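You operate a simulated robot arm through the tools that you are given. There is no shell and no other tool.

Carry out the task below with a simulated robot arm. There is one attempt and no reset: what you move stays moved.

Task
Clamp the line guide at Large and run the three large cakes to the gate.
Fine: press Stop and turn the line switch off. Where these are worked on the way, their far stop is far enough and under half their travel is too little: line switch.

The check looks at the end state, three seconds after you hand in, the way a careful person would. Anything else that was tipped, shoved, dropped, spilled or broken makes it a failure.

Robot
A 7-joint arm with a two-finger parallel gripper, fixed in place. Base frame: the origin is on the floor under the middle of its stand, x ahead of it, y to its left, z up; the work surface is at about z = 0.95. Readings come in m, rad, newtons and seconds.
With the tool pointing down near the work surface it reaches from about 0.38 to 0.88 m from the base axis. Its first joint turns from -2.897 to 2.897 rad. Payload 3.43 kg.
Tool frame: the origin (TCP) lies between the finger pads and is the grasp point; the fingertips stand 0.034 m ahead of it; z points along the fingers, y is the line along which they close. Largest opening 0.128 m; finger width 0.024, thickness 0.012; the body of the gripper, 0.048 by 0.13 m, starts 0.096 m behind the TCP.
Orientation is that of the tool frame in the base frame, as [roll, pitch, yaw] about the fixed x, y, z axes, in that order (R = Rz(yaw) Ry(pitch) Rx(roll)). With the fingers straight down and closing along the base's y, the tool's x points along the base's -x, its y along +y and its z along -z.

Tools
- The arm moves only by the tool send_rows. Its argument "increments" is one flat list of numbers, 7 for each row, row after row: the shift along the tool's x, y, z in cm, then the turn, a rotation vector about the tool's x, y, z in rad, then the gripper command, from -1 (fully open) to 1 (shut), values between in proportion. In form: [x, y, z, rx, ry, rz, fingers, x, y, z, rx, ry, rz, fingers, ...]. A call has 1 to 20 rows; each row is the pose to reach, as a shift and turn from the pose commanded when the call began, along the tool's axes at that moment. Rows are played at 5 a second. More than 0.05 m and 0.15 rad between two rows, or a gripper value outside its range, and nothing of the call is played. Where a pose cannot be reached the arm comes as near as it can. A force on the tool above 40 N (or 10 N above the force at the start of the call, whichever is more), or a blocked arm, ends the call early, and 0.2 s more pass. Each finger travels about 0.153 m/s and halts on what it meets, pressing with about 43 N; the grip force reading is that of the motor and also rises with nothing between the fingers. The clock runs only during rows and for 0.2 s after the last one: add rows that repeat a pose to give the fingers time. It gives the time, the measured TCP pose, the force on the tool (base axes), the opening and the grip force at its end, in the units of the frame above (readings bear some noise), with the torque about the TCP (base axes, N m) and any sound that the robot's microphone picked up.
- Cameras (640 x 400 px; columns grow to the right, rows downward): "scene" is fixed at [0.0501, 0.4933, 1.5972]; the picture's right is [-0.46, -0.89, 0.00], its down [-0.59, 0.30, -0.75] and it looks along [0.67, -0.34, -0.66] (base axes); focal length 344 px, centre (320, 200). "wrist" rides on the gripper at [0.076, -0.011, -0.16] in the tool frame; the picture's right is [0.15, 0.99, 0.00], its down [-0.88, 0.13, -0.46] and it looks along [-0.45, 0.07, 0.89] (tool axes); focal length 234 px, centre (320, 200).
- grab_frame(camera): a new picture of that camera. It takes no simulated time.
- point_at(camera, pixels): there is no depth. For up to 12 entries [column, row, z] of the newest picture of that camera ("zoom" is the newest enlarged one), the place [x, y] in the base frame at which the ray of that pixel passes the height z, good to about 0.003 m, but the place of the scene camera against the robot may be out by one fixed shift of up to 0.012 m in any direction. It takes no simulated time.
- enlarge(camera, box): a new picture of the part [left, top, right, bottom] of that camera's present view, enlarged. It takes no simulated time.
- sign_off(): hands the job in; it is judged then, once.

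Open the gripper and draw the arm clear of the work before you hand the job in, unless the task says otherwise.

The tools are called by a JSON object that holds its "name" and its "arguments". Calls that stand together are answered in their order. send_rows: Moves the arm, as the interface text tells. Its arguments: {"type":"object","properties":{"increments":{"type":"array","items":{"type":"number"}}},"required":["increments"]} The other tools are called the same way: grab_frame (camera) takes a picture; point_at (camera, pixels) gives the place at which the rays of pixels pass given heights; enlarge (camera, box) takes an enlarged picture of a part of a camera's view; sign_off () hands the job in.

At the start:

```text
t: 0.0
position: [0.5465, 0.319, 1.3289]
ee_rot: [-3.141, 0.0, 3.141]
wrist_force: [-0.1, 1.5, -0.4]
torque: [0.02, 0.02, 0.04]
opening: 0.128
gripper_force: 0.1
```

scene: 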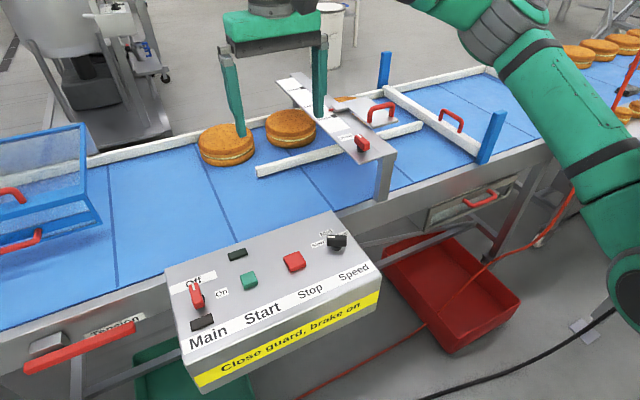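
wrist: 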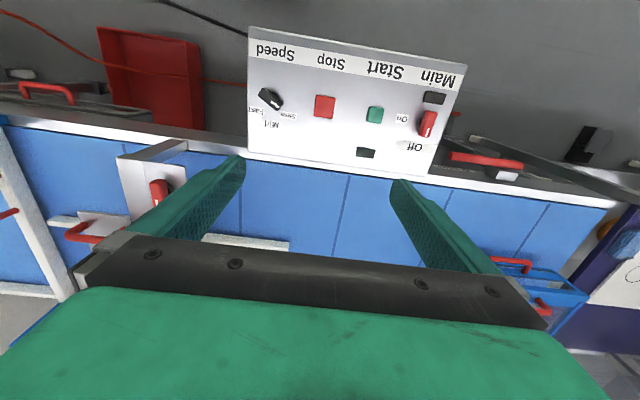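

I start by looking more closely at the line: the panel at about (275,300), the guide bridge at (340,130) and the guard at (40,190).

{"name": "enlarge", "arguments": {"camera": "scene", "box": [160, 210, 400, 390]}}

{"name": "enlarge", "arguments": {"camera": "scene", "box": [240, 40, 540, 220]}}

{"name": "enlarge", "arguments": {"camera": "scene", "box": [0, 100, 280, 390]}}

{"name": "enlarge", "arguments": {"camera": "wrist", "box": [240, 20, 480, 180]}}

```text
2.22 times, centred on (280, 300) of scene
```

zoom: 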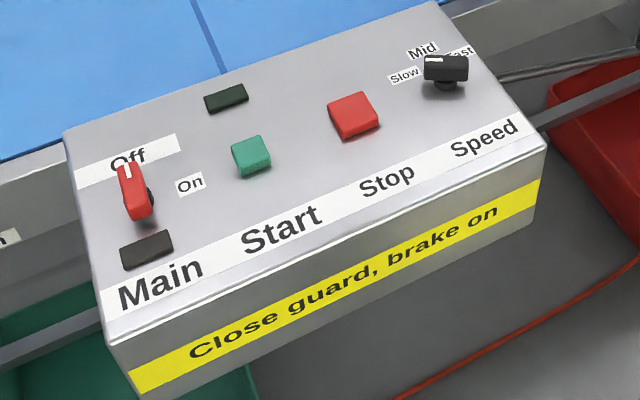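

```text
2.13 times, centred on (390, 130) of scene
```

zoom: 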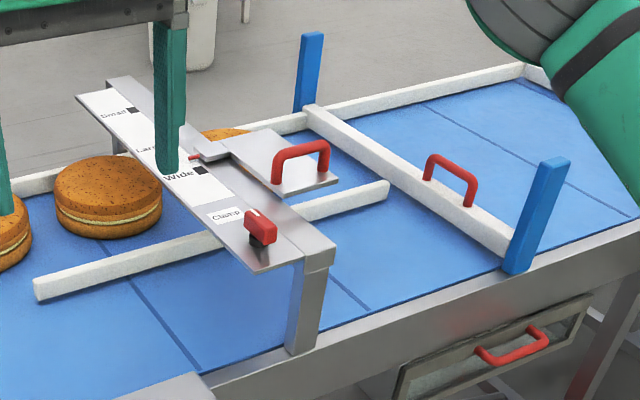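

```text
1.38 times, centred on (140, 245) of scene
```

zoom: 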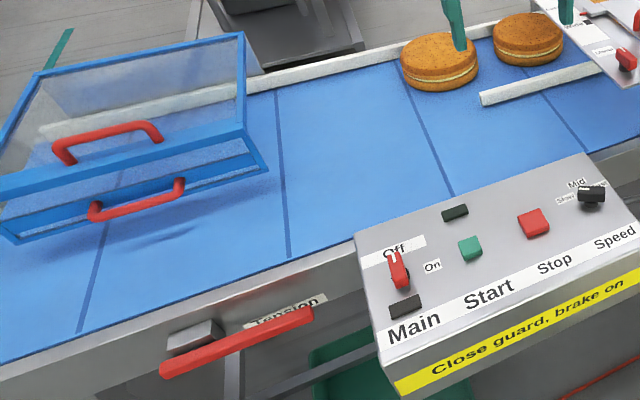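

```text
2.50 times, centred on (360, 100) of wrist
```

zoom: 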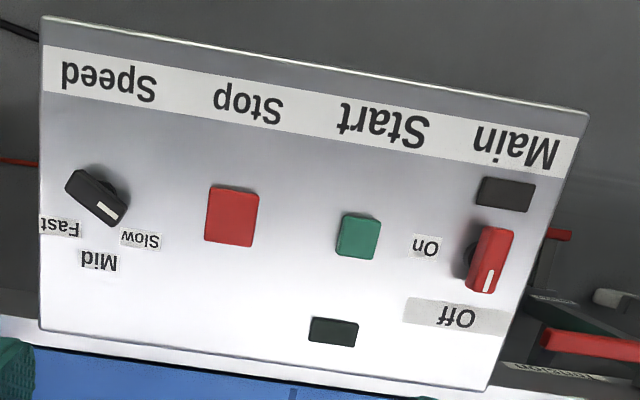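

I take the base-frame positions of the belt, cakes, guide, gate and panel, assuming heights near the belt at 0.95.

{"name": "grab_frame", "arguments": {"camera": "scene"}}

{"name": "point_at", "arguments": {"camera": "scene", "pixels": [[226, 145, 0.98], [290, 128, 0.98], [345, 100, 0.98], [258, 175, 0.97], [423, 126, 0.97], [385, 195, 0.95], [483, 163, 0.95], [381, 88, 0.95], [362, 143, 1.05], [380, 112, 1.05], [387, 87, 0.98], [480, 152, 0.98]]}}

{"name": "point_at", "arguments": {"camera": "scene", "pixels": [[165, 272, 0.98], [333, 213, 0.98], [382, 268, 0.98], [185, 352, 0.98], [197, 293, 0.99], [248, 281, 0.99], [293, 261, 0.99], [337, 240, 1.0], [80, 345, 0.9], [85, 124, 1.05], [100, 220, 1.0], [10, 190, 1.0]]}}

```text
taken
```

scene: 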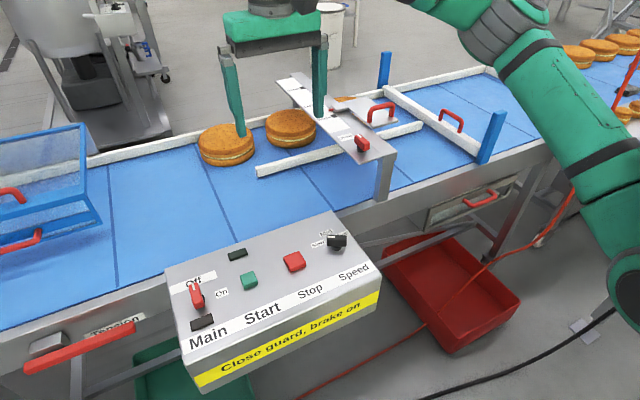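

```text
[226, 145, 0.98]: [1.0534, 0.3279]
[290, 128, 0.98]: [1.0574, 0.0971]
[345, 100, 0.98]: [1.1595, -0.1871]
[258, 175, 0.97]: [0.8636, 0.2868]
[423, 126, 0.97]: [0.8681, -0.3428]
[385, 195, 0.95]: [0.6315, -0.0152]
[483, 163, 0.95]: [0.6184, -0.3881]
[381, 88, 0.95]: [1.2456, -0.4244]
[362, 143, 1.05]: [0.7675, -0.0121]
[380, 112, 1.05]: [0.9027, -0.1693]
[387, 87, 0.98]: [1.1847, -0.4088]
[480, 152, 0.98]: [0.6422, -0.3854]
```

```text
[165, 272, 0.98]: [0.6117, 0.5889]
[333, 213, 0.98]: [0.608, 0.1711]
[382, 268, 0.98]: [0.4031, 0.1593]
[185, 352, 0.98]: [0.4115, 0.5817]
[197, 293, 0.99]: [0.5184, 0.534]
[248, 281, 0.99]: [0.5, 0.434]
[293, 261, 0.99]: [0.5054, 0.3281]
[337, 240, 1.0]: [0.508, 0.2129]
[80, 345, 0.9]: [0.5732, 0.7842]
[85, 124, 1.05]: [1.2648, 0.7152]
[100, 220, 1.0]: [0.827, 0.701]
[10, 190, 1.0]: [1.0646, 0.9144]
```

Zooming tighter on the guide scale, clamp knob, gate and lever to read the details.

{"name": "enlarge", "arguments": {"camera": "scene", "box": [270, 60, 430, 160]}}

{"name": "enlarge", "arguments": {"camera": "scene", "box": [370, 40, 530, 220]}}

{"name": "enlarge", "arguments": {"camera": "scene", "box": [0, 110, 120, 270]}}

{"name": "enlarge", "arguments": {"camera": "scene", "box": [10, 290, 190, 400]}}

{"name": "enlarge", "arguments": {"camera": "wrist", "box": [430, 110, 640, 330]}}

{"name": "enlarge", "arguments": {"camera": "wrist", "box": [0, 60, 250, 280]}}

```text
4.00 times, centred on (350, 110) of scene
```

zoom: 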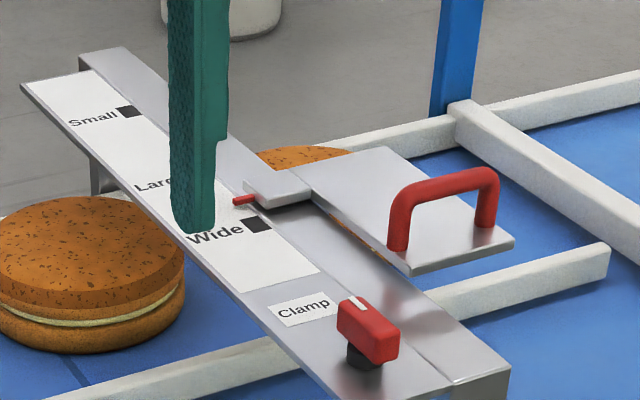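

```text
2.22 times, centred on (450, 130) of scene
```

zoom: 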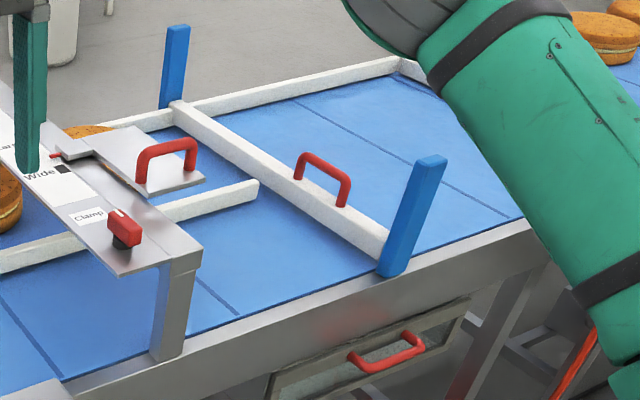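

```text
2.50 times, centred on (60, 190) of scene
```

zoom: 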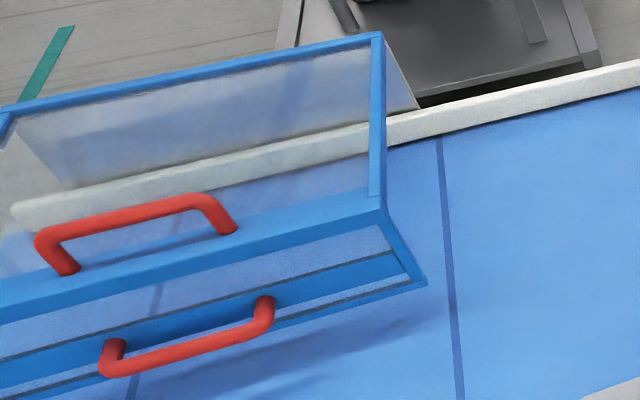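

```text
3.56 times, centred on (100, 345) of scene
```

zoom: 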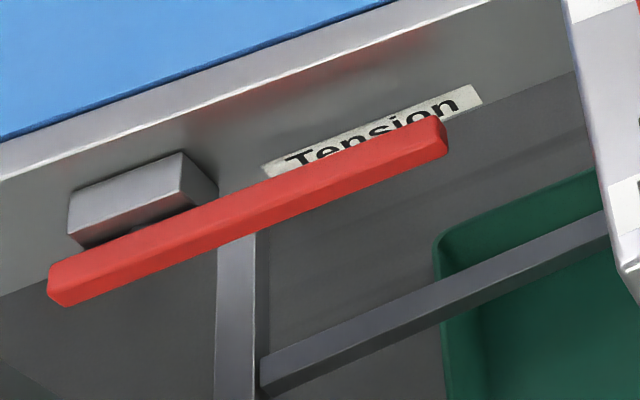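

```text
1.82 times, centred on (535, 220) of wrist
```

zoom: 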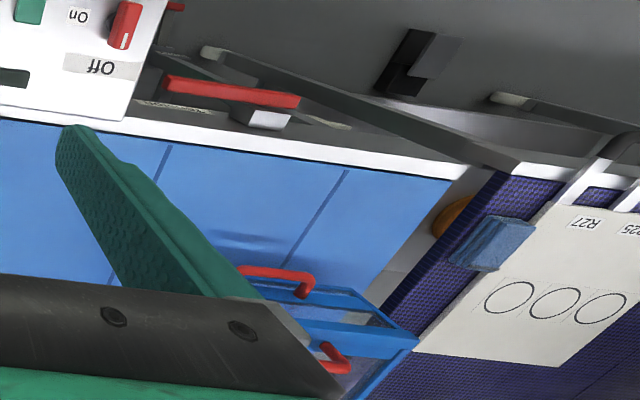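

```text
1.82 times, centred on (125, 170) of wrist
```

zoom: 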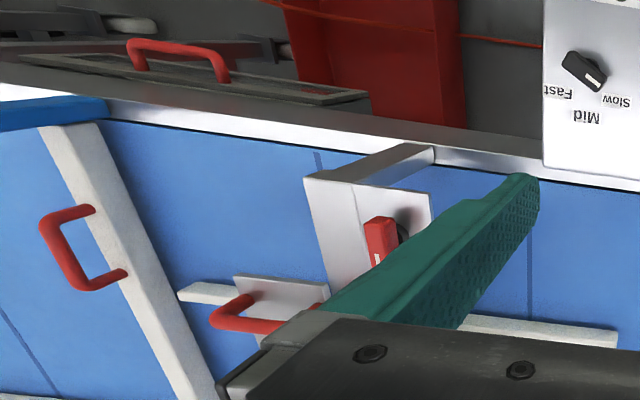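

The clamp knob, pointer (332,110) and panel controls are clear; now I triangulate panel heights with the wrist camera at several z.

{"name": "grab_frame", "arguments": {"camera": "wrist"}}

{"name": "point_at", "arguments": {"camera": "wrist", "pixels": [[249, 27, 0.98], [466, 66, 0.98], [247, 153, 0.98], [425, 178, 0.98], [249, 27, 1.05], [466, 66, 1.05], [247, 153, 1.05], [425, 178, 1.05]]}}

{"name": "point_at", "arguments": {"camera": "scene", "pixels": [[378, 265, 0.98], [190, 350, 0.98], [333, 212, 0.98], [165, 268, 0.98], [378, 265, 1.05], [190, 350, 1.05], [333, 212, 1.05], [165, 268, 1.05]]}}

```text
taken
```

wrist: 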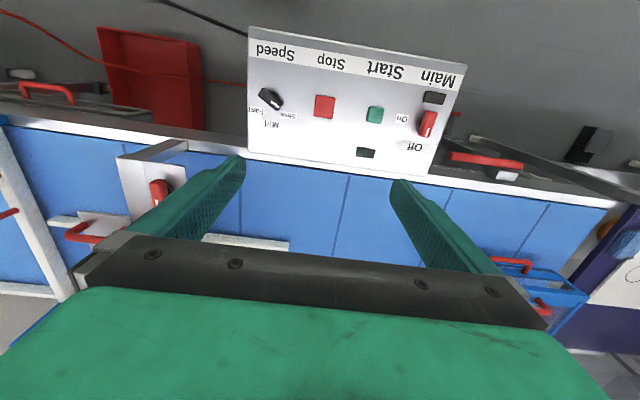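

```text
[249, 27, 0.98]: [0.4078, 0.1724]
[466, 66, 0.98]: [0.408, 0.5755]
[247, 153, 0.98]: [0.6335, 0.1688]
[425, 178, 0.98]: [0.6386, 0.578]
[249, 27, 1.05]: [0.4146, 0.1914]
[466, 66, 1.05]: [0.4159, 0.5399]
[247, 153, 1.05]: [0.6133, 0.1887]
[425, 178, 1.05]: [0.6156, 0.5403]
```

```text
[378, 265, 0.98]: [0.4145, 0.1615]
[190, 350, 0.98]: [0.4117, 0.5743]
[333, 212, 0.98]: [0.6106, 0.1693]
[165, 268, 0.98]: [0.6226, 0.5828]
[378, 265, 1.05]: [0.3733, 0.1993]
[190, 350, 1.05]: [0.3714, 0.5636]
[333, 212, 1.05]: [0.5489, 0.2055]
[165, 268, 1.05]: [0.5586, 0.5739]
```

The panel spans x 0.41–0.63, y 0.17–0.58 near z 0.97. I move the arm left and tilt forward so the wrist camera can inspect the guard and the scene camera sees the guide scale unobstructed.

{"name": "send_rows", "arguments": {"increments": [1.43, 4, -0.29, -0.014, -0.071, -0.057, -1, 2.86, 8, -0.57, -0.029, -0.143, -0.114, -1, 4.29, 12, -0.86, -0.043, -0.214, -0.171, -1, 5.71, 16, -1.14, -0.057, -0.286, -0.229, -1, 7.14, 20, -1.43, -0.071, -0.357, -0.286, -1, 8.57, 24, -1.71, -0.086, -0.429, -0.343, -1, 10, 28, -2, -0.1, -0.5, -0.4, -1]}}

{"name": "grab_frame", "arguments": {"camera": "wrist"}}

{"name": "grab_frame", "arguments": {"camera": "scene"}}

{"name": "enlarge", "arguments": {"camera": "scene", "box": [270, 60, 430, 160]}}

```text
t: 1.6
position: [0.4499, 0.5986, 1.3349]
ee_rot: [3.138, 0.48, -2.737]
wrist_force: [0.3, -0.3, 0.0]
torque: [0.02, 0.02, 0.06]
opening: 0.1282
gripper_force: 0.0
```

```text
taken
```

wrist: 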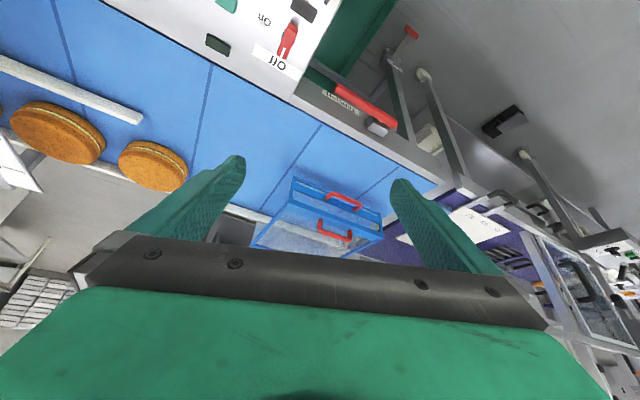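

```text
taken
```

scene: 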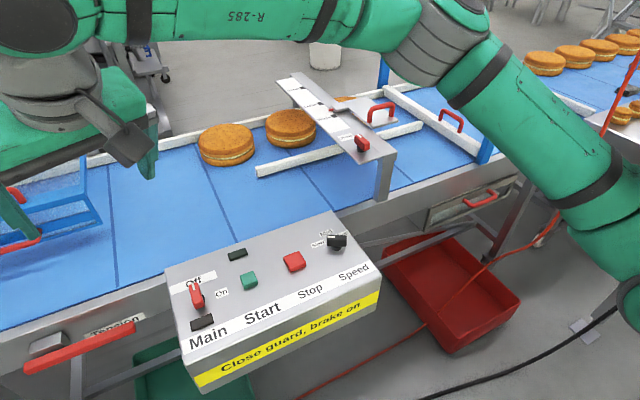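

```text
4.00 times, centred on (350, 110) of scene
```

zoom: 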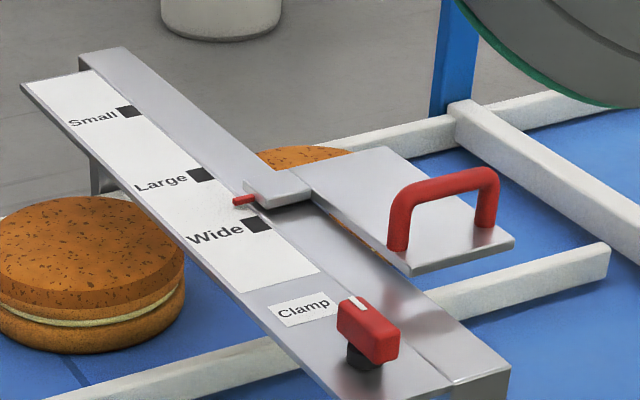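

The pointer sits at about halfway between the Large and Wide marks. Now I check the guard in the wrist view around (330,215).

{"name": "enlarge", "arguments": {"camera": "wrist", "box": [230, 80, 450, 260]}}

{"name": "enlarge", "arguments": {"camera": "wrist", "box": [0, 50, 220, 230]}}

```text
2.22 times, centred on (340, 170) of wrist
```

zoom: 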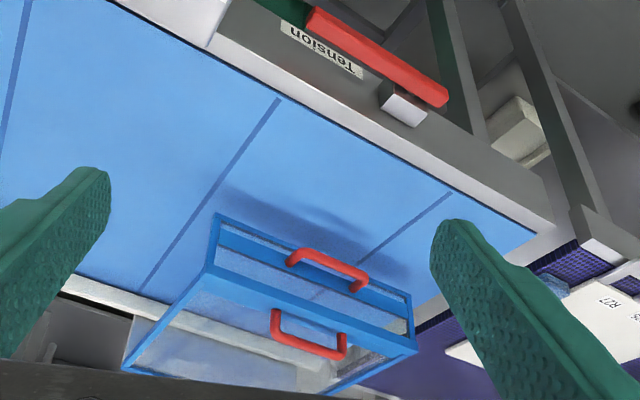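

```text
2.22 times, centred on (110, 140) of wrist
```

zoom: 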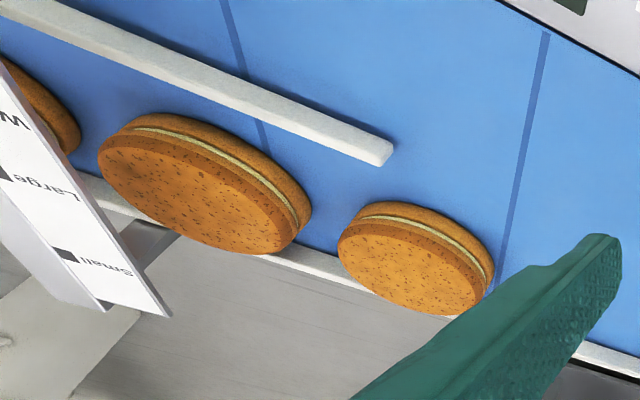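

The guard's shadow on the belt suggests its front edge may be raised. I triangulate its corners from both cameras.

{"name": "enlarge", "arguments": {"camera": "scene", "box": [0, 100, 160, 280]}}

{"name": "point_at", "arguments": {"camera": "wrist", "pixels": [[292.7, 176.8, 0.95], [292.7, 176.8, 1.05], [292.7, 176.8, 1.15], [288.2, 200.6, 0.95], [288.2, 200.6, 1.05], [288.2, 200.6, 1.15], [288.2, 200.6, 1.25], [318, 115, 0.95], [400, 157, 0.95]]}}

{"name": "point_at", "arguments": {"camera": "scene", "pixels": [[97, 224, 0.95], [97, 224, 1.05], [97, 224, 1.15], [84, 187, 0.95], [84, 187, 1.05], [84, 187, 1.15], [84, 187, 1.25], [83, 124, 1.05], [83, 124, 1.15], [83, 124, 1.25]]}}

```text
2.22 times, centred on (80, 190) of scene
```

zoom: 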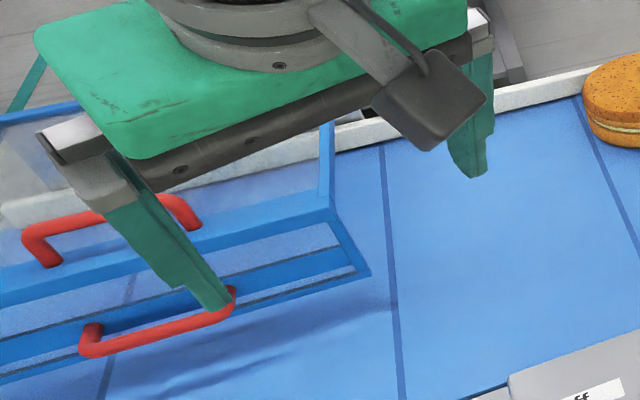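

```text
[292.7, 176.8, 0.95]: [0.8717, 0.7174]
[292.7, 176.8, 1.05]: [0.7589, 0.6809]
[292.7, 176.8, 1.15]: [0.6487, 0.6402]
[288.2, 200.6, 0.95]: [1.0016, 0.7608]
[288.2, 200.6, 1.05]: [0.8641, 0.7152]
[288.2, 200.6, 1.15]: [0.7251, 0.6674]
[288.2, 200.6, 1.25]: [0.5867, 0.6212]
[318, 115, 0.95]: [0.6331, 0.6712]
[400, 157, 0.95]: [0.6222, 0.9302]
```

```text
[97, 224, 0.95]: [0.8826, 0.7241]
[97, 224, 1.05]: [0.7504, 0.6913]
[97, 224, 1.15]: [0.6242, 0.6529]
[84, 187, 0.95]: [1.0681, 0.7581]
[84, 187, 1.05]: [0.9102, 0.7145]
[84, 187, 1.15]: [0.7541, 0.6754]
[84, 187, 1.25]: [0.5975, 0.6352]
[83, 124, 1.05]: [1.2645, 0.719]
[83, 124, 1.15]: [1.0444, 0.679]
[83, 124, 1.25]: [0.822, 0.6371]
```

The guard geometry is ambiguous from these two similar viewpoints. I hold for one row to check whether the pose settles at the commanded 1.349 height.

{"name": "send_rows", "arguments": {"increments": [0, 0, 0, 0, 0, 0, -1]}}

{"name": "point_at", "arguments": {"camera": "scene", "pixels": [[385, 197, 0.95], [394, 155, 1.05], [394, 155, 1.1], [394, 155, 1.15], [380, 108, 1.1], [380, 108, 1.15], [362, 142, 1.1], [362, 142, 1.15]]}}

```text
t: 2.0
position: [0.4466, 0.6002, 1.3321]
ee_rot: [-3.137, 0.48, -2.733]
wrist_force: [0.1, 0.4, 0.2]
torque: [0.0, 0.01, 0.01]
opening: 0.1279
gripper_force: 0.0
```

```text
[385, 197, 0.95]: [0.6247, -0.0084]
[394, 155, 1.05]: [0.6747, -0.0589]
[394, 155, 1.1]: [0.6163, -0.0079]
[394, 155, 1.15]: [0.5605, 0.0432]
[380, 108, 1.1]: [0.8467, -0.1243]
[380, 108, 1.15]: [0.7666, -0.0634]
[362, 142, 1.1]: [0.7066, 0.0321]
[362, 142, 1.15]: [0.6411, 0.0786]
```

The bridge top triangulates to z≈1.10, clamp knob about (0.68,0.05), handle about (0.77,-0.06,1.15). I move the arm to the right with the tool straight down again to view the guide with the wrist camera.

{"name": "send_rows", "arguments": {"increments": [1.157, -4.4, -0.863, 0.0077, 0.0385, 0.0308, -1, 2.314, -8.8, -1.726, 0.0154, 0.077, 0.0615, -1, 3.471, -13.2, -2.589, 0.0231, 0.1154, 0.0923, -1, 4.628, -17.6, -3.452, 0.0308, 0.1538, 0.1231, -1, 5.785, -22.0, -4.315, 0.0385, 0.1923, 0.1538, -1, 6.942, -26.4, -5.178, 0.0462, 0.2308, 0.1846, -1, 8.099, -30.8, -6.041, 0.0538, 0.2692, 0.2154, -1, 9.256, -35.2, -6.904, 0.0615, 0.3077, 0.2462, -1, 10.413, -39.6, -7.767, 0.0692, 0.3462, 0.2769, -1, 11.57, -44.0, -8.63, 0.0769, 0.3846, 0.3077, -1, 12.727, -48.4, -9.493, 0.0846, 0.4231, 0.3385, -1, 13.884, -52.8, -10.356, 0.0923, 0.4615, 0.3692, -1, 15.04, -57.2, -11.22, 0.1, 0.5, 0.4, -1, 15.04, -57.2, -11.22, 0.1, 0.5, 0.4, -1]}}

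{"name": "grab_frame", "arguments": {"camera": "wrist"}}

{"name": "grab_frame", "arguments": {"camera": "scene"}}

```text
t: 5.0
position: [0.5003, -0.0007, 1.3767]
ee_rot: [-3.141, 0.0, -3.141]
wrist_force: [0.0, 1.1, -0.3]
torque: [0.0, 0.0, -0.01]
opening: 0.1281
gripper_force: 0.1
```

```text
taken
```

wrist: 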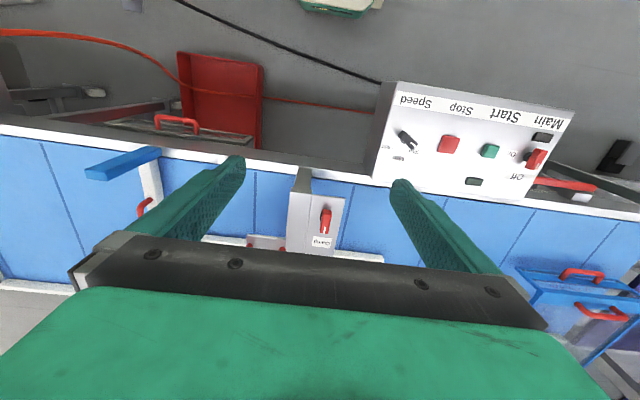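

```text
taken
```

scene: 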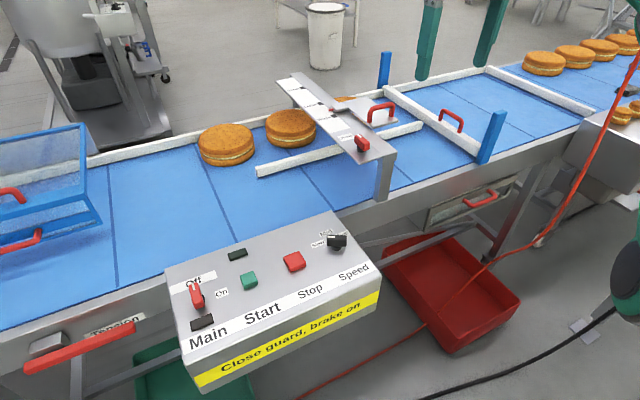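

The wrist now sees the guard from a very different angle at (575,300). I enlarge it and the clamp knob at (325,220).

{"name": "enlarge", "arguments": {"camera": "wrist", "box": [480, 200, 640, 400]}}

{"name": "enlarge", "arguments": {"camera": "wrist", "box": [230, 150, 400, 270]}}

{"name": "enlarge", "arguments": {"camera": "scene", "box": [0, 100, 160, 280]}}

```text
2.00 times, centred on (560, 300) of wrist
```

zoom: 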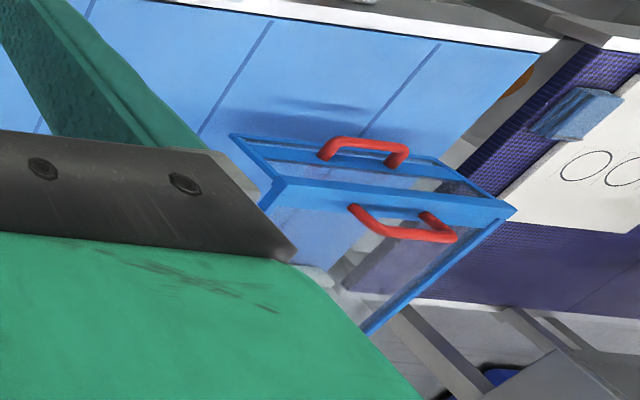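

```text
3.33 times, centred on (315, 210) of wrist
```

zoom: 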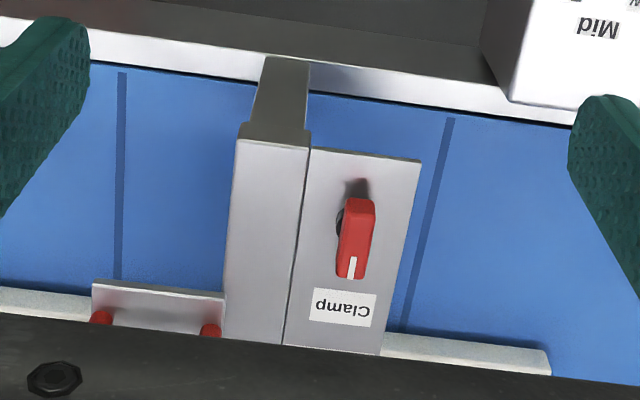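

```text
2.22 times, centred on (80, 190) of scene
```

zoom: 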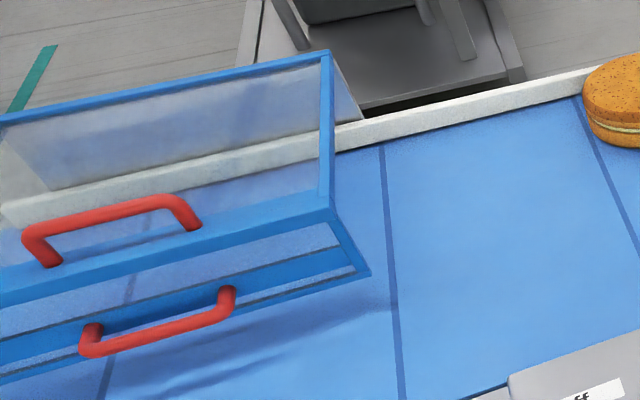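

I triangulate the guard corners: bottom-front at wrist (516,267.5)/scene (97,224), top-front at wrist (542,293)/scene (84,187).

{"name": "point_at", "arguments": {"camera": "wrist", "pixels": [[516, 267.5, 0.95], [516, 267.5, 1.0], [516, 267.5, 1.05], [516, 267.5, 1.1], [542, 293, 0.95], [542, 293, 1.05], [542, 293, 1.15], [542, 293, 1.25], [574, 276, 1.0], [574, 276, 1.1]]}}

{"name": "point_at", "arguments": {"camera": "scene", "pixels": [[97, 224, 0.95], [97, 224, 1.0], [97, 224, 1.05], [97, 224, 1.1], [84, 187, 0.95], [84, 187, 1.05], [84, 187, 1.15], [84, 187, 1.25], [8, 244, 1.0], [8, 244, 1.1]]}}

```text
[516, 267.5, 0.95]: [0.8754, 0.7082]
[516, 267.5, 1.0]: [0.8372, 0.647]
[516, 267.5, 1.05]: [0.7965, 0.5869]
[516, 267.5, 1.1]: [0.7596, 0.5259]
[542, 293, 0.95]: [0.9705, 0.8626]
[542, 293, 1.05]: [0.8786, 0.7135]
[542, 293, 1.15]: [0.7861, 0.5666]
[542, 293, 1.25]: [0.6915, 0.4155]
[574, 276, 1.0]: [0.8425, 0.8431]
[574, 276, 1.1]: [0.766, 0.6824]
```

```text
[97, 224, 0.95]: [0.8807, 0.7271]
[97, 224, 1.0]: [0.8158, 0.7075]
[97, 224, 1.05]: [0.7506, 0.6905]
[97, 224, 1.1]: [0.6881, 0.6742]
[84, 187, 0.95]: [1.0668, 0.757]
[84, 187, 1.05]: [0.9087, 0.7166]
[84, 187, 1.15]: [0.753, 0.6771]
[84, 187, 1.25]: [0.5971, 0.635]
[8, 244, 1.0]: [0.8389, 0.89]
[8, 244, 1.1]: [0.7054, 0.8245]
```

The guard's bottom edge is at belt level (z≈0.95) and its top lies flat at about 1.05, so it is closed. I move ahead to get the guide handle and scale unobstructed in the wrist view.

{"name": "send_rows", "arguments": {"increments": [-4, -2, 1, 0, 0, 0, -1, -8, -4, 2, 0, 0, 0, -1, -12, -6, 3, 0, 0, 0, -1, -12, -6, 3, 0, 0, 0, -1]}}

{"name": "grab_frame", "arguments": {"camera": "wrist"}}

{"name": "enlarge", "arguments": {"camera": "wrist", "box": [200, 130, 420, 270]}}

```text
t: 6.0
position: [0.6237, -0.06, 1.3487]
ee_rot: [3.142, -0.001, -3.141]
wrist_force: [1.1, 0.0, 1.3]
torque: [0.0, 0.04, -0.05]
opening: 0.1279
gripper_force: 0.1
```

```text
taken
```

wrist: 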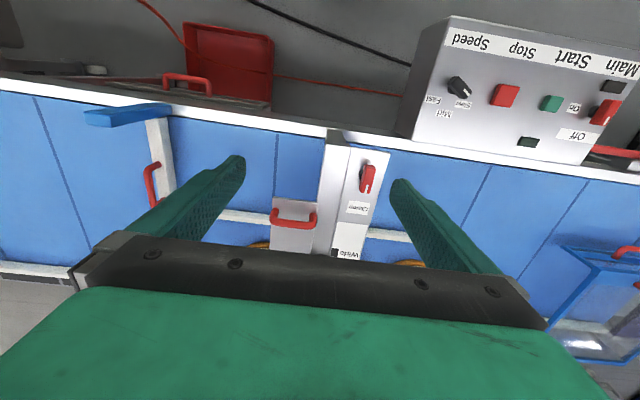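

```text
2.86 times, centred on (310, 200) of wrist
```

zoom: 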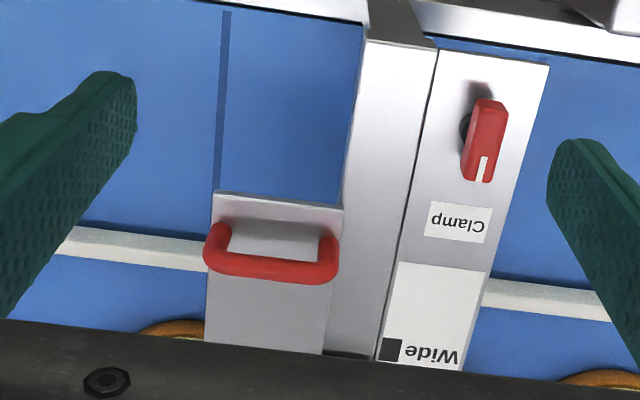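

Handle bar centre is at wrist (292.5,222.8) / scene (381,105.5), knob at wrist (367.8,177). I triangulate both.

{"name": "point_at", "arguments": {"camera": "wrist", "pixels": [[292.5, 222.8, 1.1], [292.5, 222.8, 1.13], [292.5, 222.8, 1.16], [292.5, 222.8, 1.19], [367.8, 177.2, 1.1], [367.8, 177.2, 1.12], [367.8, 177.2, 1.14], [270, 218, 1.15], [317, 221, 1.15]]}}

{"name": "point_at", "arguments": {"camera": "scene", "pixels": [[381.3, 105.5, 1.1], [381.3, 105.5, 1.13], [381.3, 105.5, 1.16], [381.3, 105.5, 1.19], [362, 142.5, 1.1], [362, 142.5, 1.12], [362, 142.5, 1.14]]}}

{"name": "enlarge", "arguments": {"camera": "scene", "box": [270, 60, 430, 160]}}

```text
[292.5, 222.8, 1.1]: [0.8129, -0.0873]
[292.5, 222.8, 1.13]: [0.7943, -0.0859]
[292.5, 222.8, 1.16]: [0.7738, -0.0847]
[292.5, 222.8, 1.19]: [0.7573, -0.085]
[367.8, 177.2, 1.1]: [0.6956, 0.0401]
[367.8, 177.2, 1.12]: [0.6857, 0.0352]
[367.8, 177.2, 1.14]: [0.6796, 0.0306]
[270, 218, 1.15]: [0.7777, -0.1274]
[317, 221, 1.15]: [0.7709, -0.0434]
```

```text
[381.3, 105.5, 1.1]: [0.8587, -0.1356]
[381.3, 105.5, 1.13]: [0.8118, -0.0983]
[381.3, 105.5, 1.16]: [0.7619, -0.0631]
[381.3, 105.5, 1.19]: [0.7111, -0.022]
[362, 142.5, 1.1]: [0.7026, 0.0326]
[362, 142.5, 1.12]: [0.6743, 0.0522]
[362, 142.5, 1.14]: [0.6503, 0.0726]
```

```text
4.00 times, centred on (350, 110) of scene
```

zoom: 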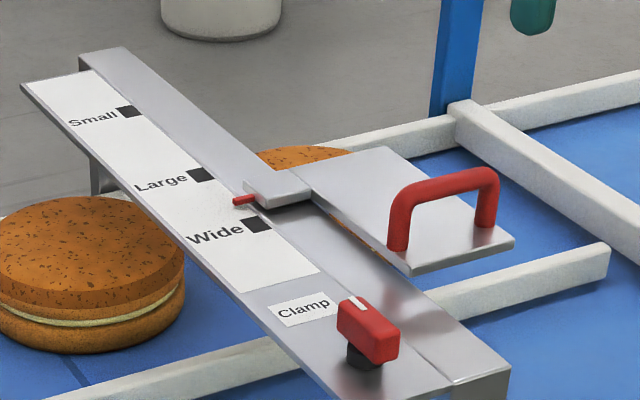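

The handle bar is at about (0.783,-0.085,1.145) and the knob at (0.69,0.038,1.107). Now the scale marks and pointer along the bridge, from the newest zoom.

{"name": "point_at", "arguments": {"camera": "zoom", "pixels": [[130, 111, 1.09], [200, 175, 1.09], [260, 225, 1.09], [235, 201, 1.09], [256, 196, 1.09], [235, 201, 1.1], [21, 85, 1.09], [320, 400, 1.09], [398, 240, 1.09], [485, 218, 1.09], [410, 272, 1.09], [515, 240, 1.09]]}}

```text
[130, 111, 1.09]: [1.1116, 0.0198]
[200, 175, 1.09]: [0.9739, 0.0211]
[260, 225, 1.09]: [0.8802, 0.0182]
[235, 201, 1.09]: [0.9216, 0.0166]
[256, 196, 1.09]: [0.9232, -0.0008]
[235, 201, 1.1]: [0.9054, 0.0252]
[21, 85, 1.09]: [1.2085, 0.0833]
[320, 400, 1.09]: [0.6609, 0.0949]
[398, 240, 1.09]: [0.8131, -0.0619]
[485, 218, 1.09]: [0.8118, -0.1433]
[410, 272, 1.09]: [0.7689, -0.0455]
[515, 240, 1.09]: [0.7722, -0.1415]
```

Pointer x≈0.922 and Large mark x≈0.974, so the guide needs about +5.2 cm. I cross-check the handle's leg bases in the wrist view to resolve the scene-camera shift.

{"name": "enlarge", "arguments": {"camera": "wrist", "box": [240, 170, 400, 270]}}

```text
4.00 times, centred on (320, 220) of wrist
```

zoom: 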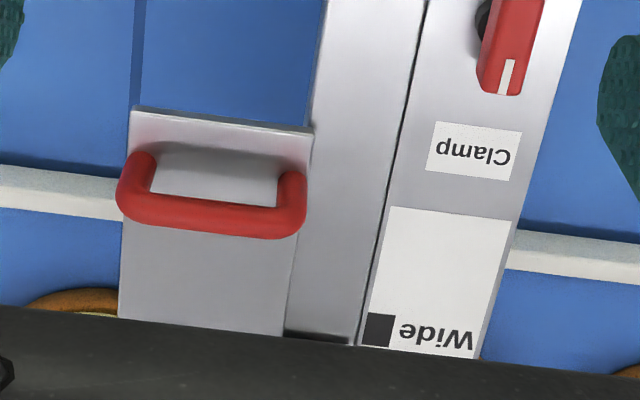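

{"name": "point_at", "arguments": {"camera": "zoom", "pixels": [[145, 155, 1.09], [292, 175, 1.09], [132, 110, 1.09], [313, 130, 1.09], [380, 330, 1.09], [210, 213, 1.13], [210, 213, 1.14], [210, 213, 1.15], [125, 200, 1.14], [298, 222, 1.14], [380, 330, 1.08], [515, 60, 1.11]]}}

```text
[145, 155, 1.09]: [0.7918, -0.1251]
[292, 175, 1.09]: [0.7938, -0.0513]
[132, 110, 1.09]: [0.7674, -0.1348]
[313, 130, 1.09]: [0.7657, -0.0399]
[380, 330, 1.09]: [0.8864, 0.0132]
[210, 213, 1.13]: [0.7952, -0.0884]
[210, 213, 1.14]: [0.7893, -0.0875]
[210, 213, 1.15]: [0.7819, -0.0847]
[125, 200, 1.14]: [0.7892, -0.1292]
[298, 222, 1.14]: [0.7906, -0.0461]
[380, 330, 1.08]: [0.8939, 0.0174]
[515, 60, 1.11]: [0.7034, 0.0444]
```

Both cameras agree: handle bar at about (0.795,-0.088,1.133), running along y. I move above it while turning the tool 90° so the fingers can straddle the bar along x.

{"name": "send_rows", "arguments": {"increments": [-1.57, -0.25, 0.45, 0, 0, -0.1428, -1, -3.15, -0.51, 0.89, 0, 0, -0.2856, -1, -4.72, -0.76, 1.34, 0, 0, -0.4284, -1, -6.29, -1.02, 1.78, 0, 0, -0.5712, -1, -7.86, -1.27, 2.23, 0, 0, -0.714, -1, -9.44, -1.53, 2.67, 0, 0, -0.8568, -1, -11.0, -1.78, 3.12, 0, 0, -0.9996, -1, -12.6, -2.04, 3.56, 0, 0, -1.1424, -1, -14.15, -2.29, 4.0, 0, 0, -1.2852, -1, -15.7, -2.55, 4.45, 0, 0, -1.428, -1, -17.3, -2.8, 4.9, 0, 0, -1.5708, -1, -17.3, -2.8, 4.9, 0, 0, -1.5708, -1]}}

{"name": "grab_frame", "arguments": {"camera": "wrist"}}

{"name": "grab_frame", "arguments": {"camera": "scene"}}

```text
t: 8.6
position: [0.4533, 0.1363, 1.2312]
ee_rot: [-3.127, 0.004, -1.635]
wrist_force: [-0.4, -0.1, 0.5]
torque: [0.0, 0.01, -0.03]
opening: 0.1279
gripper_force: 0.1
out of reach, approached as far as the arm can: row 4, 5, 6, 7, 8, 9, 10, 11, 12
```

```text
taken
```

wrist: 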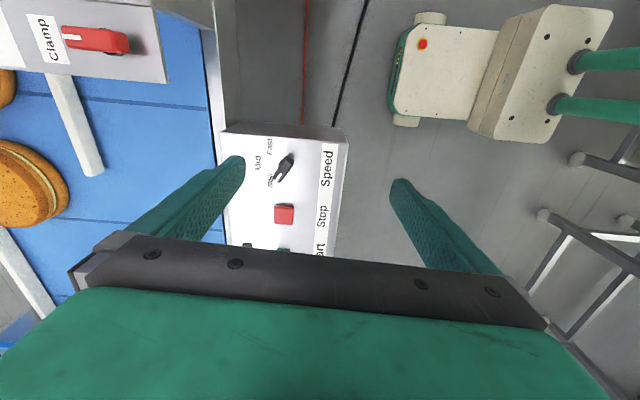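

```text
taken
```

scene: 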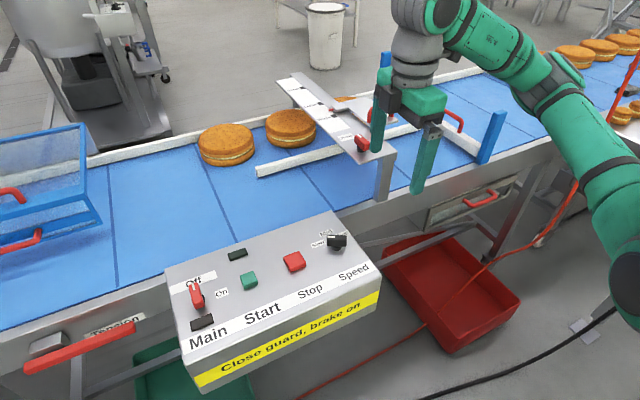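

The -90° turn was out of reach and the arm settled at (0.453,0.136,1.231), touching nothing. I send a zero row to learn whether the commanded pose is still the unreachable one.

{"name": "send_rows", "arguments": {"increments": [0, 0, 0, 0, 0, 0, -1]}}

```text
t: 9.0
position: [0.4536, 0.1358, 1.2307]
ee_rot: [-3.128, 0.002, -1.635]
wrist_force: [-1.2, -0.6, 0.5]
torque: [0.04, 0.01, 0.02]
opening: 0.1278
gripper_force: 0.0
```

The command followed the actual pose. The wrist joint limit lies about 0.5 rad that way, so I go back to yaw π above the bridge and will use the opposite turn direction.

{"name": "send_rows", "arguments": {"increments": [1.69, -1.44, -1.08, 0, 0, 0.1369, -1, 3.38, -2.88, -2.17, 0, 0, 0.2738, -1, 5.07, -4.33, -3.25, 0, 0, 0.4107, -1, 6.76, -5.77, -4.34, 0, 0, 0.5476, -1, 8.45, -7.21, -5.42, 0, 0, 0.6845, -1, 10.15, -8.65, -6.51, 0, 0, 0.8215, -1, 11.84, -10.09, -7.59, 0, 0, 0.9584, -1, 13.53, -11.53, -8.68, 0, 0, 1.0953, -1, 15.22, -12.98, -9.76, 0, 0, 1.2322, -1, 16.91, -14.42, -10.85, 0, 0, 1.3691, -1, 18.6, -15.86, -11.93, 0, 0, 1.506, -1, 18.6, -15.86, -11.93, 0, 0, 1.506, -1]}}

```text
t: 11.6
position: [0.6119, -0.0635, 1.3514]
ee_rot: [3.138, 0.013, 3.137]
wrist_force: [-0.5, -0.2, 1.3]
torque: [-0.03, -0.04, -0.02]
opening: 0.1281
gripper_force: 0.0
```

Back at yaw π at (0.612,-0.064,1.351). Now I move above the handle while turning the other way (+90° about tool z).

{"name": "send_rows", "arguments": {"increments": [-1.66, -0.22, 0.46, 0, 0, 0.1428, -1, -3.33, -0.45, 0.93, 0, 0, 0.2856, -1, -4.99, -0.67, 1.39, 0, 0, 0.4284, -1, -6.65, -0.89, 1.85, 0, 0, 0.5712, -1, -8.32, -1.11, 2.32, 0, 0, 0.714, -1, -9.98, -1.34, 2.78, 0, 0, 0.8568, -1, -11.65, -1.56, 3.25, 0, 0, 0.9996, -1, -13.31, -1.78, 3.71, 0, 0, 1.1424, -1, -14.97, -2.0, 4.17, 0, 0, 1.2852, -1, -16.64, -2.23, 4.64, 0, 0, 1.428, -1, -18.3, -2.45, 5.1, 0, 0, 1.5708, -1, -18.3, -2.45, 5.1, 0, 0, 1.5708, -1]}}

{"name": "grab_frame", "arguments": {"camera": "wrist"}}

{"name": "grab_frame", "arguments": {"camera": "scene"}}

```text
t: 14.2
position: [0.795, -0.089, 1.3026]
ee_rot: [3.126, -0.002, 1.567]
wrist_force: [-0.3, -0.2, -0.2]
torque: [0.0, 0.06, 0.04]
opening: 0.1282
gripper_force: 0.0
```

```text
taken
```

wrist: 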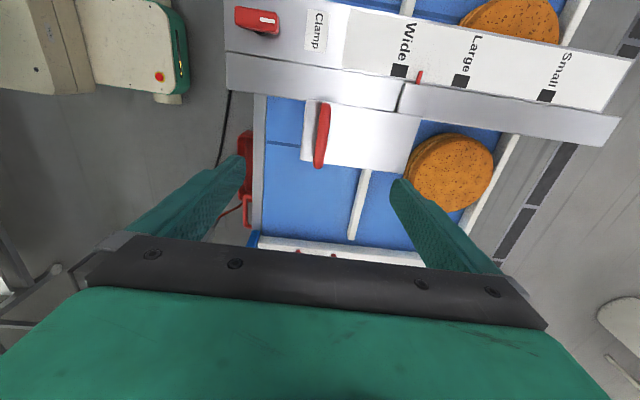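

```text
taken
```

scene: 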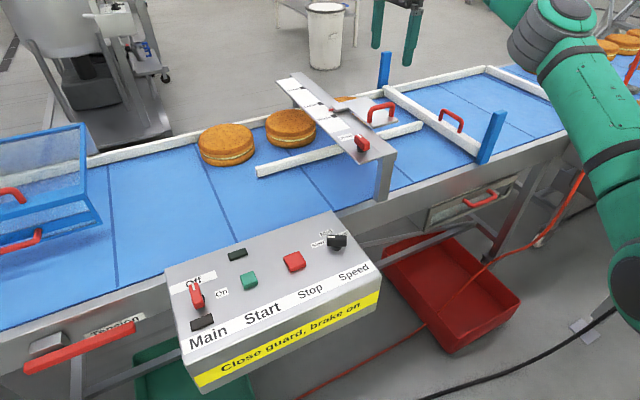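

Now the wrist view shows everything: handle (322,135), pointer (419,77), Wide mark (400,70), Large mark (462,80). I enlarge to measure.

{"name": "enlarge", "arguments": {"camera": "wrist", "box": [290, 20, 490, 180]}}

```text
2.50 times, centred on (390, 100) of wrist
```

zoom: 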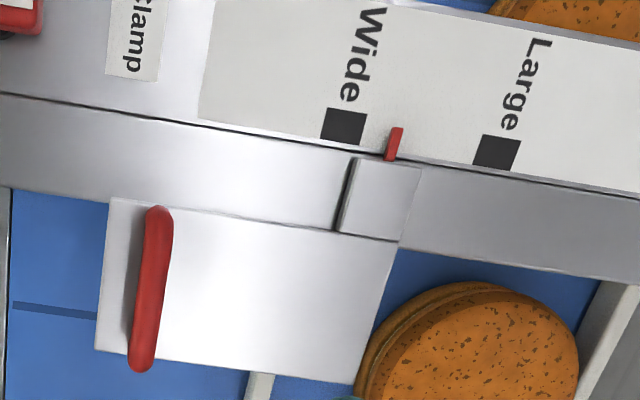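

{"name": "point_at", "arguments": {"camera": "zoom", "pixels": [[343, 126, 1.09], [396, 140, 1.09], [390, 158, 1.09], [497, 152, 1.09], [150, 288, 1.13], [160, 215, 1.13], [142, 362, 1.13], [150, 288, 1.14], [115, 200, 1.09], [95, 348, 1.09], [396, 140, 1.1]]}}

```text
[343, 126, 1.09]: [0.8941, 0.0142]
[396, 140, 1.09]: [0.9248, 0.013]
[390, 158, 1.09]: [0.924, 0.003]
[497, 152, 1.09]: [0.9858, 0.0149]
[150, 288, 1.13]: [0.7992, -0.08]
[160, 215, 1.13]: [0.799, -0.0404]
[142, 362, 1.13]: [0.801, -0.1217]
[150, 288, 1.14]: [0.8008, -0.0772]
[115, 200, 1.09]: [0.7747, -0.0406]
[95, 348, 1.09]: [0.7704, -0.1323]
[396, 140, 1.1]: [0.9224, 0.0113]
```

Handle bar centre (0.80,-0.08), z≈1.13; pointer 0.924 versus Large 0.986, so about +6.2 cm of slide. I descend with open fingers straddling the bar.

{"name": "send_rows", "arguments": {"increments": [0.3, 0.25, 4, 0.0155, 0, 0, -1, 0.6, 0.5, 8, 0.0155, 0, 0, -1, 0.6, 0.5, 12, 0.0155, 0, 0, -1, 0.6, 0.5, 14, 0.0155, 0, 0, -1, 0.6, 0.5, 15.7, 0.0155, 0, 0, -1, 0.6, 0.5, 15.7, 0.0155, 0, 0, -1]}}

{"name": "grab_frame", "arguments": {"camera": "wrist"}}

{"name": "enlarge", "arguments": {"camera": "scene", "box": [270, 40, 470, 180]}}

```text
t: 15.6
position: [0.8046, -0.0811, 1.1445]
ee_rot: [-3.14, -0.003, 1.57]
wrist_force: [-0.3, -0.2, 0.0]
torque: [-0.03, 0.0, 0.02]
opening: 0.128
gripper_force: 0.0
```

```text
taken
```

wrist: 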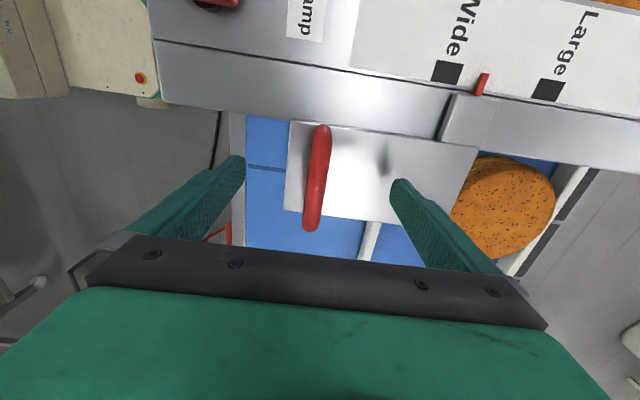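

```text
2.86 times, centred on (370, 110) of scene
```

zoom: 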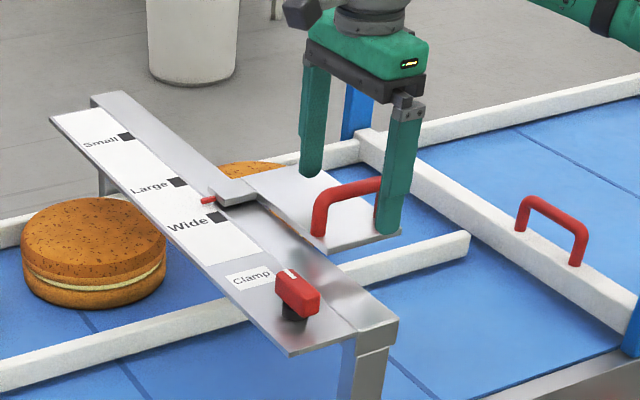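

The fingers straddle the bar (right finger at scene zoom (400,170), left at (313,120)). I close on the bar.

{"name": "send_rows", "arguments": {"increments": [0, 0, 0, 0, 0, 0, 1, 0, 0, 0, 0, 0, 0, 1, 0, 0, 0, 0, 0, 0, 1, 0, 0, 0, 0, 0, 0, 1]}}

{"name": "grab_frame", "arguments": {"camera": "wrist"}}

```text
t: 16.6
position: [0.8039, -0.0806, 1.1452]
ee_rot: [-3.141, -0.001, 1.572]
wrist_force: [0.5, 0.5, -0.2]
torque: [0.02, -0.01, 0.1]
opening: 0.0155
gripper_force: 45.2
```

```text
taken
```

wrist: 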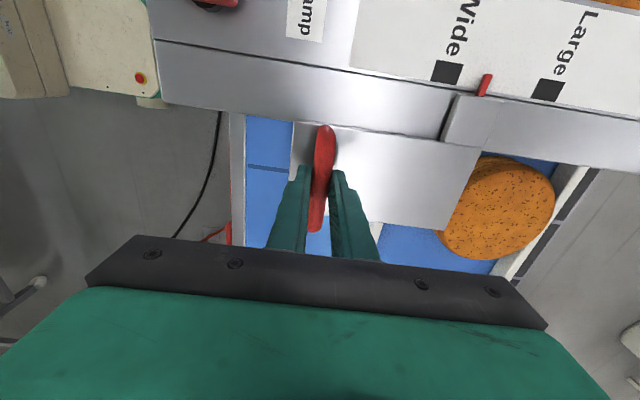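

Gripped at 15.5 mm opening; the guide shifted slightly freely, so it is unclamped. I measure pointer versus Large mark now.

{"name": "enlarge", "arguments": {"camera": "wrist", "box": [400, 20, 600, 140]}}

```text
3.20 times, centred on (500, 80) of wrist
```

zoom: 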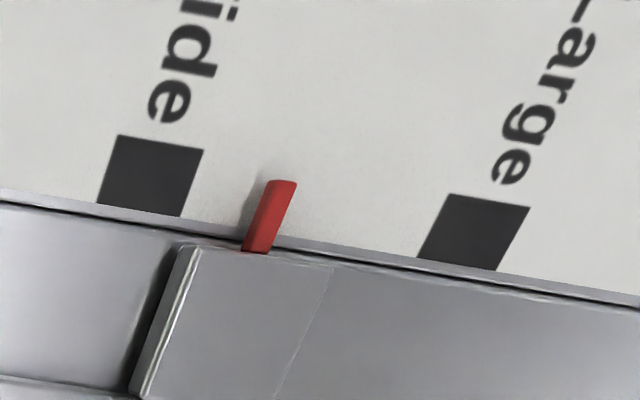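

{"name": "point_at", "arguments": {"camera": "zoom", "pixels": [[150, 175, 1.09], [473, 232, 1.09], [272, 215, 1.09], [272, 215, 1.1], [255, 250, 1.1], [255, 250, 1.09]]}}

{"name": "enlarge", "arguments": {"camera": "scene", "box": [280, 70, 380, 140]}}

```text
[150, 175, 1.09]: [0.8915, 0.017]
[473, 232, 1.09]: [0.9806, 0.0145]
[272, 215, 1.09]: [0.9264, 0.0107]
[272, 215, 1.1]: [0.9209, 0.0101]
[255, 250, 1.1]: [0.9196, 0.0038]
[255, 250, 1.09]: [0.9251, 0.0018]
```

```text
5.71 times, centred on (330, 105) of scene
```

zoom: 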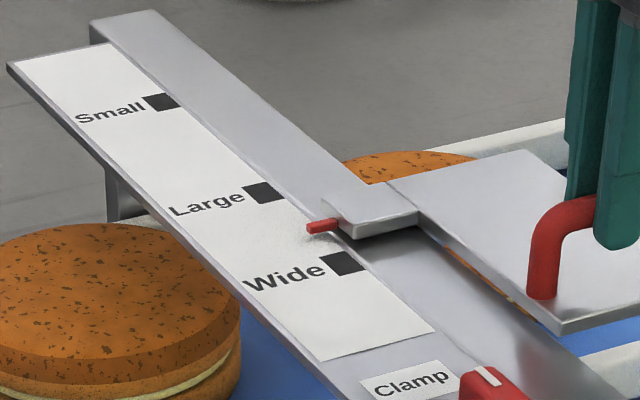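

I slide the guide +5.6 cm (tool +y) slowly, holding the grip, then check.

{"name": "send_rows", "arguments": {"increments": [0, 1, 0, 0, 0, 0, 1, 0, 2, 0, 0, 0, 0, 1, 0, 3, 0, 0, 0, 0, 1, 0, 4, 0, 0, 0, 0, 1, 0, 5, 0, 0, 0, 0, 1, 0, 5.6, 0, 0, 0, 0, 1, 0, 5.6, 0, 0, 0, 0, 1]}}

{"name": "enlarge", "arguments": {"camera": "wrist", "box": [340, 0, 540, 120]}}

{"name": "enlarge", "arguments": {"camera": "scene", "box": [280, 70, 380, 140]}}

```text
t: 18.2
position: [0.8581, -0.0823, 1.1451]
ee_rot: [-3.141, -0.004, 1.57]
wrist_force: [-1.8, -2.0, 18.0]
torque: [0.06, 0.1, 0.05]
opening: 0.0156
gripper_force: 44.5
```

```text
3.20 times, centred on (440, 60) of wrist
```

zoom: 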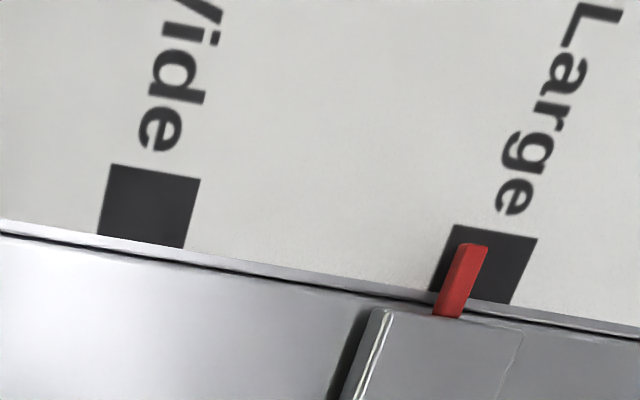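

```text
5.71 times, centred on (330, 105) of scene
```

zoom: 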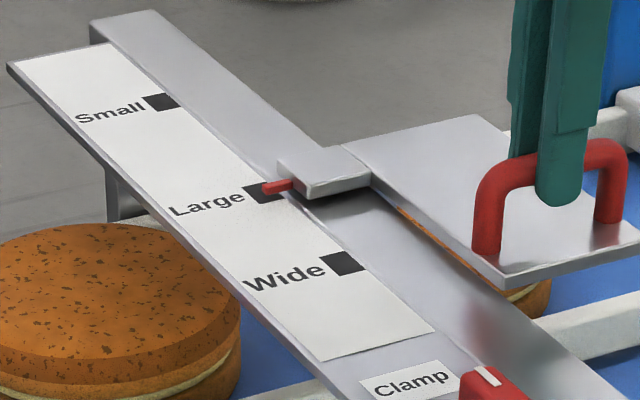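

The pointer now lies over the Large mark but looks slightly short of its middle. I measure before trimming.

{"name": "point_at", "arguments": {"camera": "zoom", "pixels": [[264, 193, 1.09], [278, 187, 1.09], [278, 187, 1.095], [278, 187, 1.1], [345, 263, 1.09], [262, 187, 1.095]]}}

{"name": "enlarge", "arguments": {"camera": "wrist", "box": [420, 50, 520, 120]}}

```text
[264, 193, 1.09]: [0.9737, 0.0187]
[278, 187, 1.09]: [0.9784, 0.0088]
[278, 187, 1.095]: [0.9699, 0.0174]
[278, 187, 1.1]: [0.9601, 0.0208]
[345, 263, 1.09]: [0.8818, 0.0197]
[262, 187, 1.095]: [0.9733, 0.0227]
```

```text
5.71 times, centred on (470, 85) of wrist
```

zoom: 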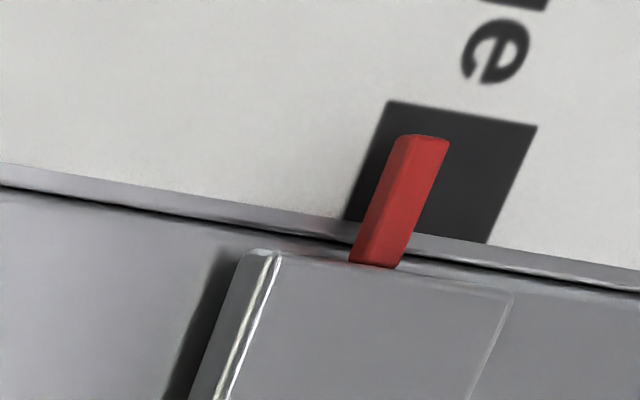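

{"name": "point_at", "arguments": {"camera": "zoom", "pixels": [[439, 172, 1.09], [365, 160, 1.09], [512, 185, 1.09], [412, 180, 1.09], [412, 180, 1.095], [412, 180, 1.1], [385, 180, 1.09], [433, 180, 1.1]]}}

```text
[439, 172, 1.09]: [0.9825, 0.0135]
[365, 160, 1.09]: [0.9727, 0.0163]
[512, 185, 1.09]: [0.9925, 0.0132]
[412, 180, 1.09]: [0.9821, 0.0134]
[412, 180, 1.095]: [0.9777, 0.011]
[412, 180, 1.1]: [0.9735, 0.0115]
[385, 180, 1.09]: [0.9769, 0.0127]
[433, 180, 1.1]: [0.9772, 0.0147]
```

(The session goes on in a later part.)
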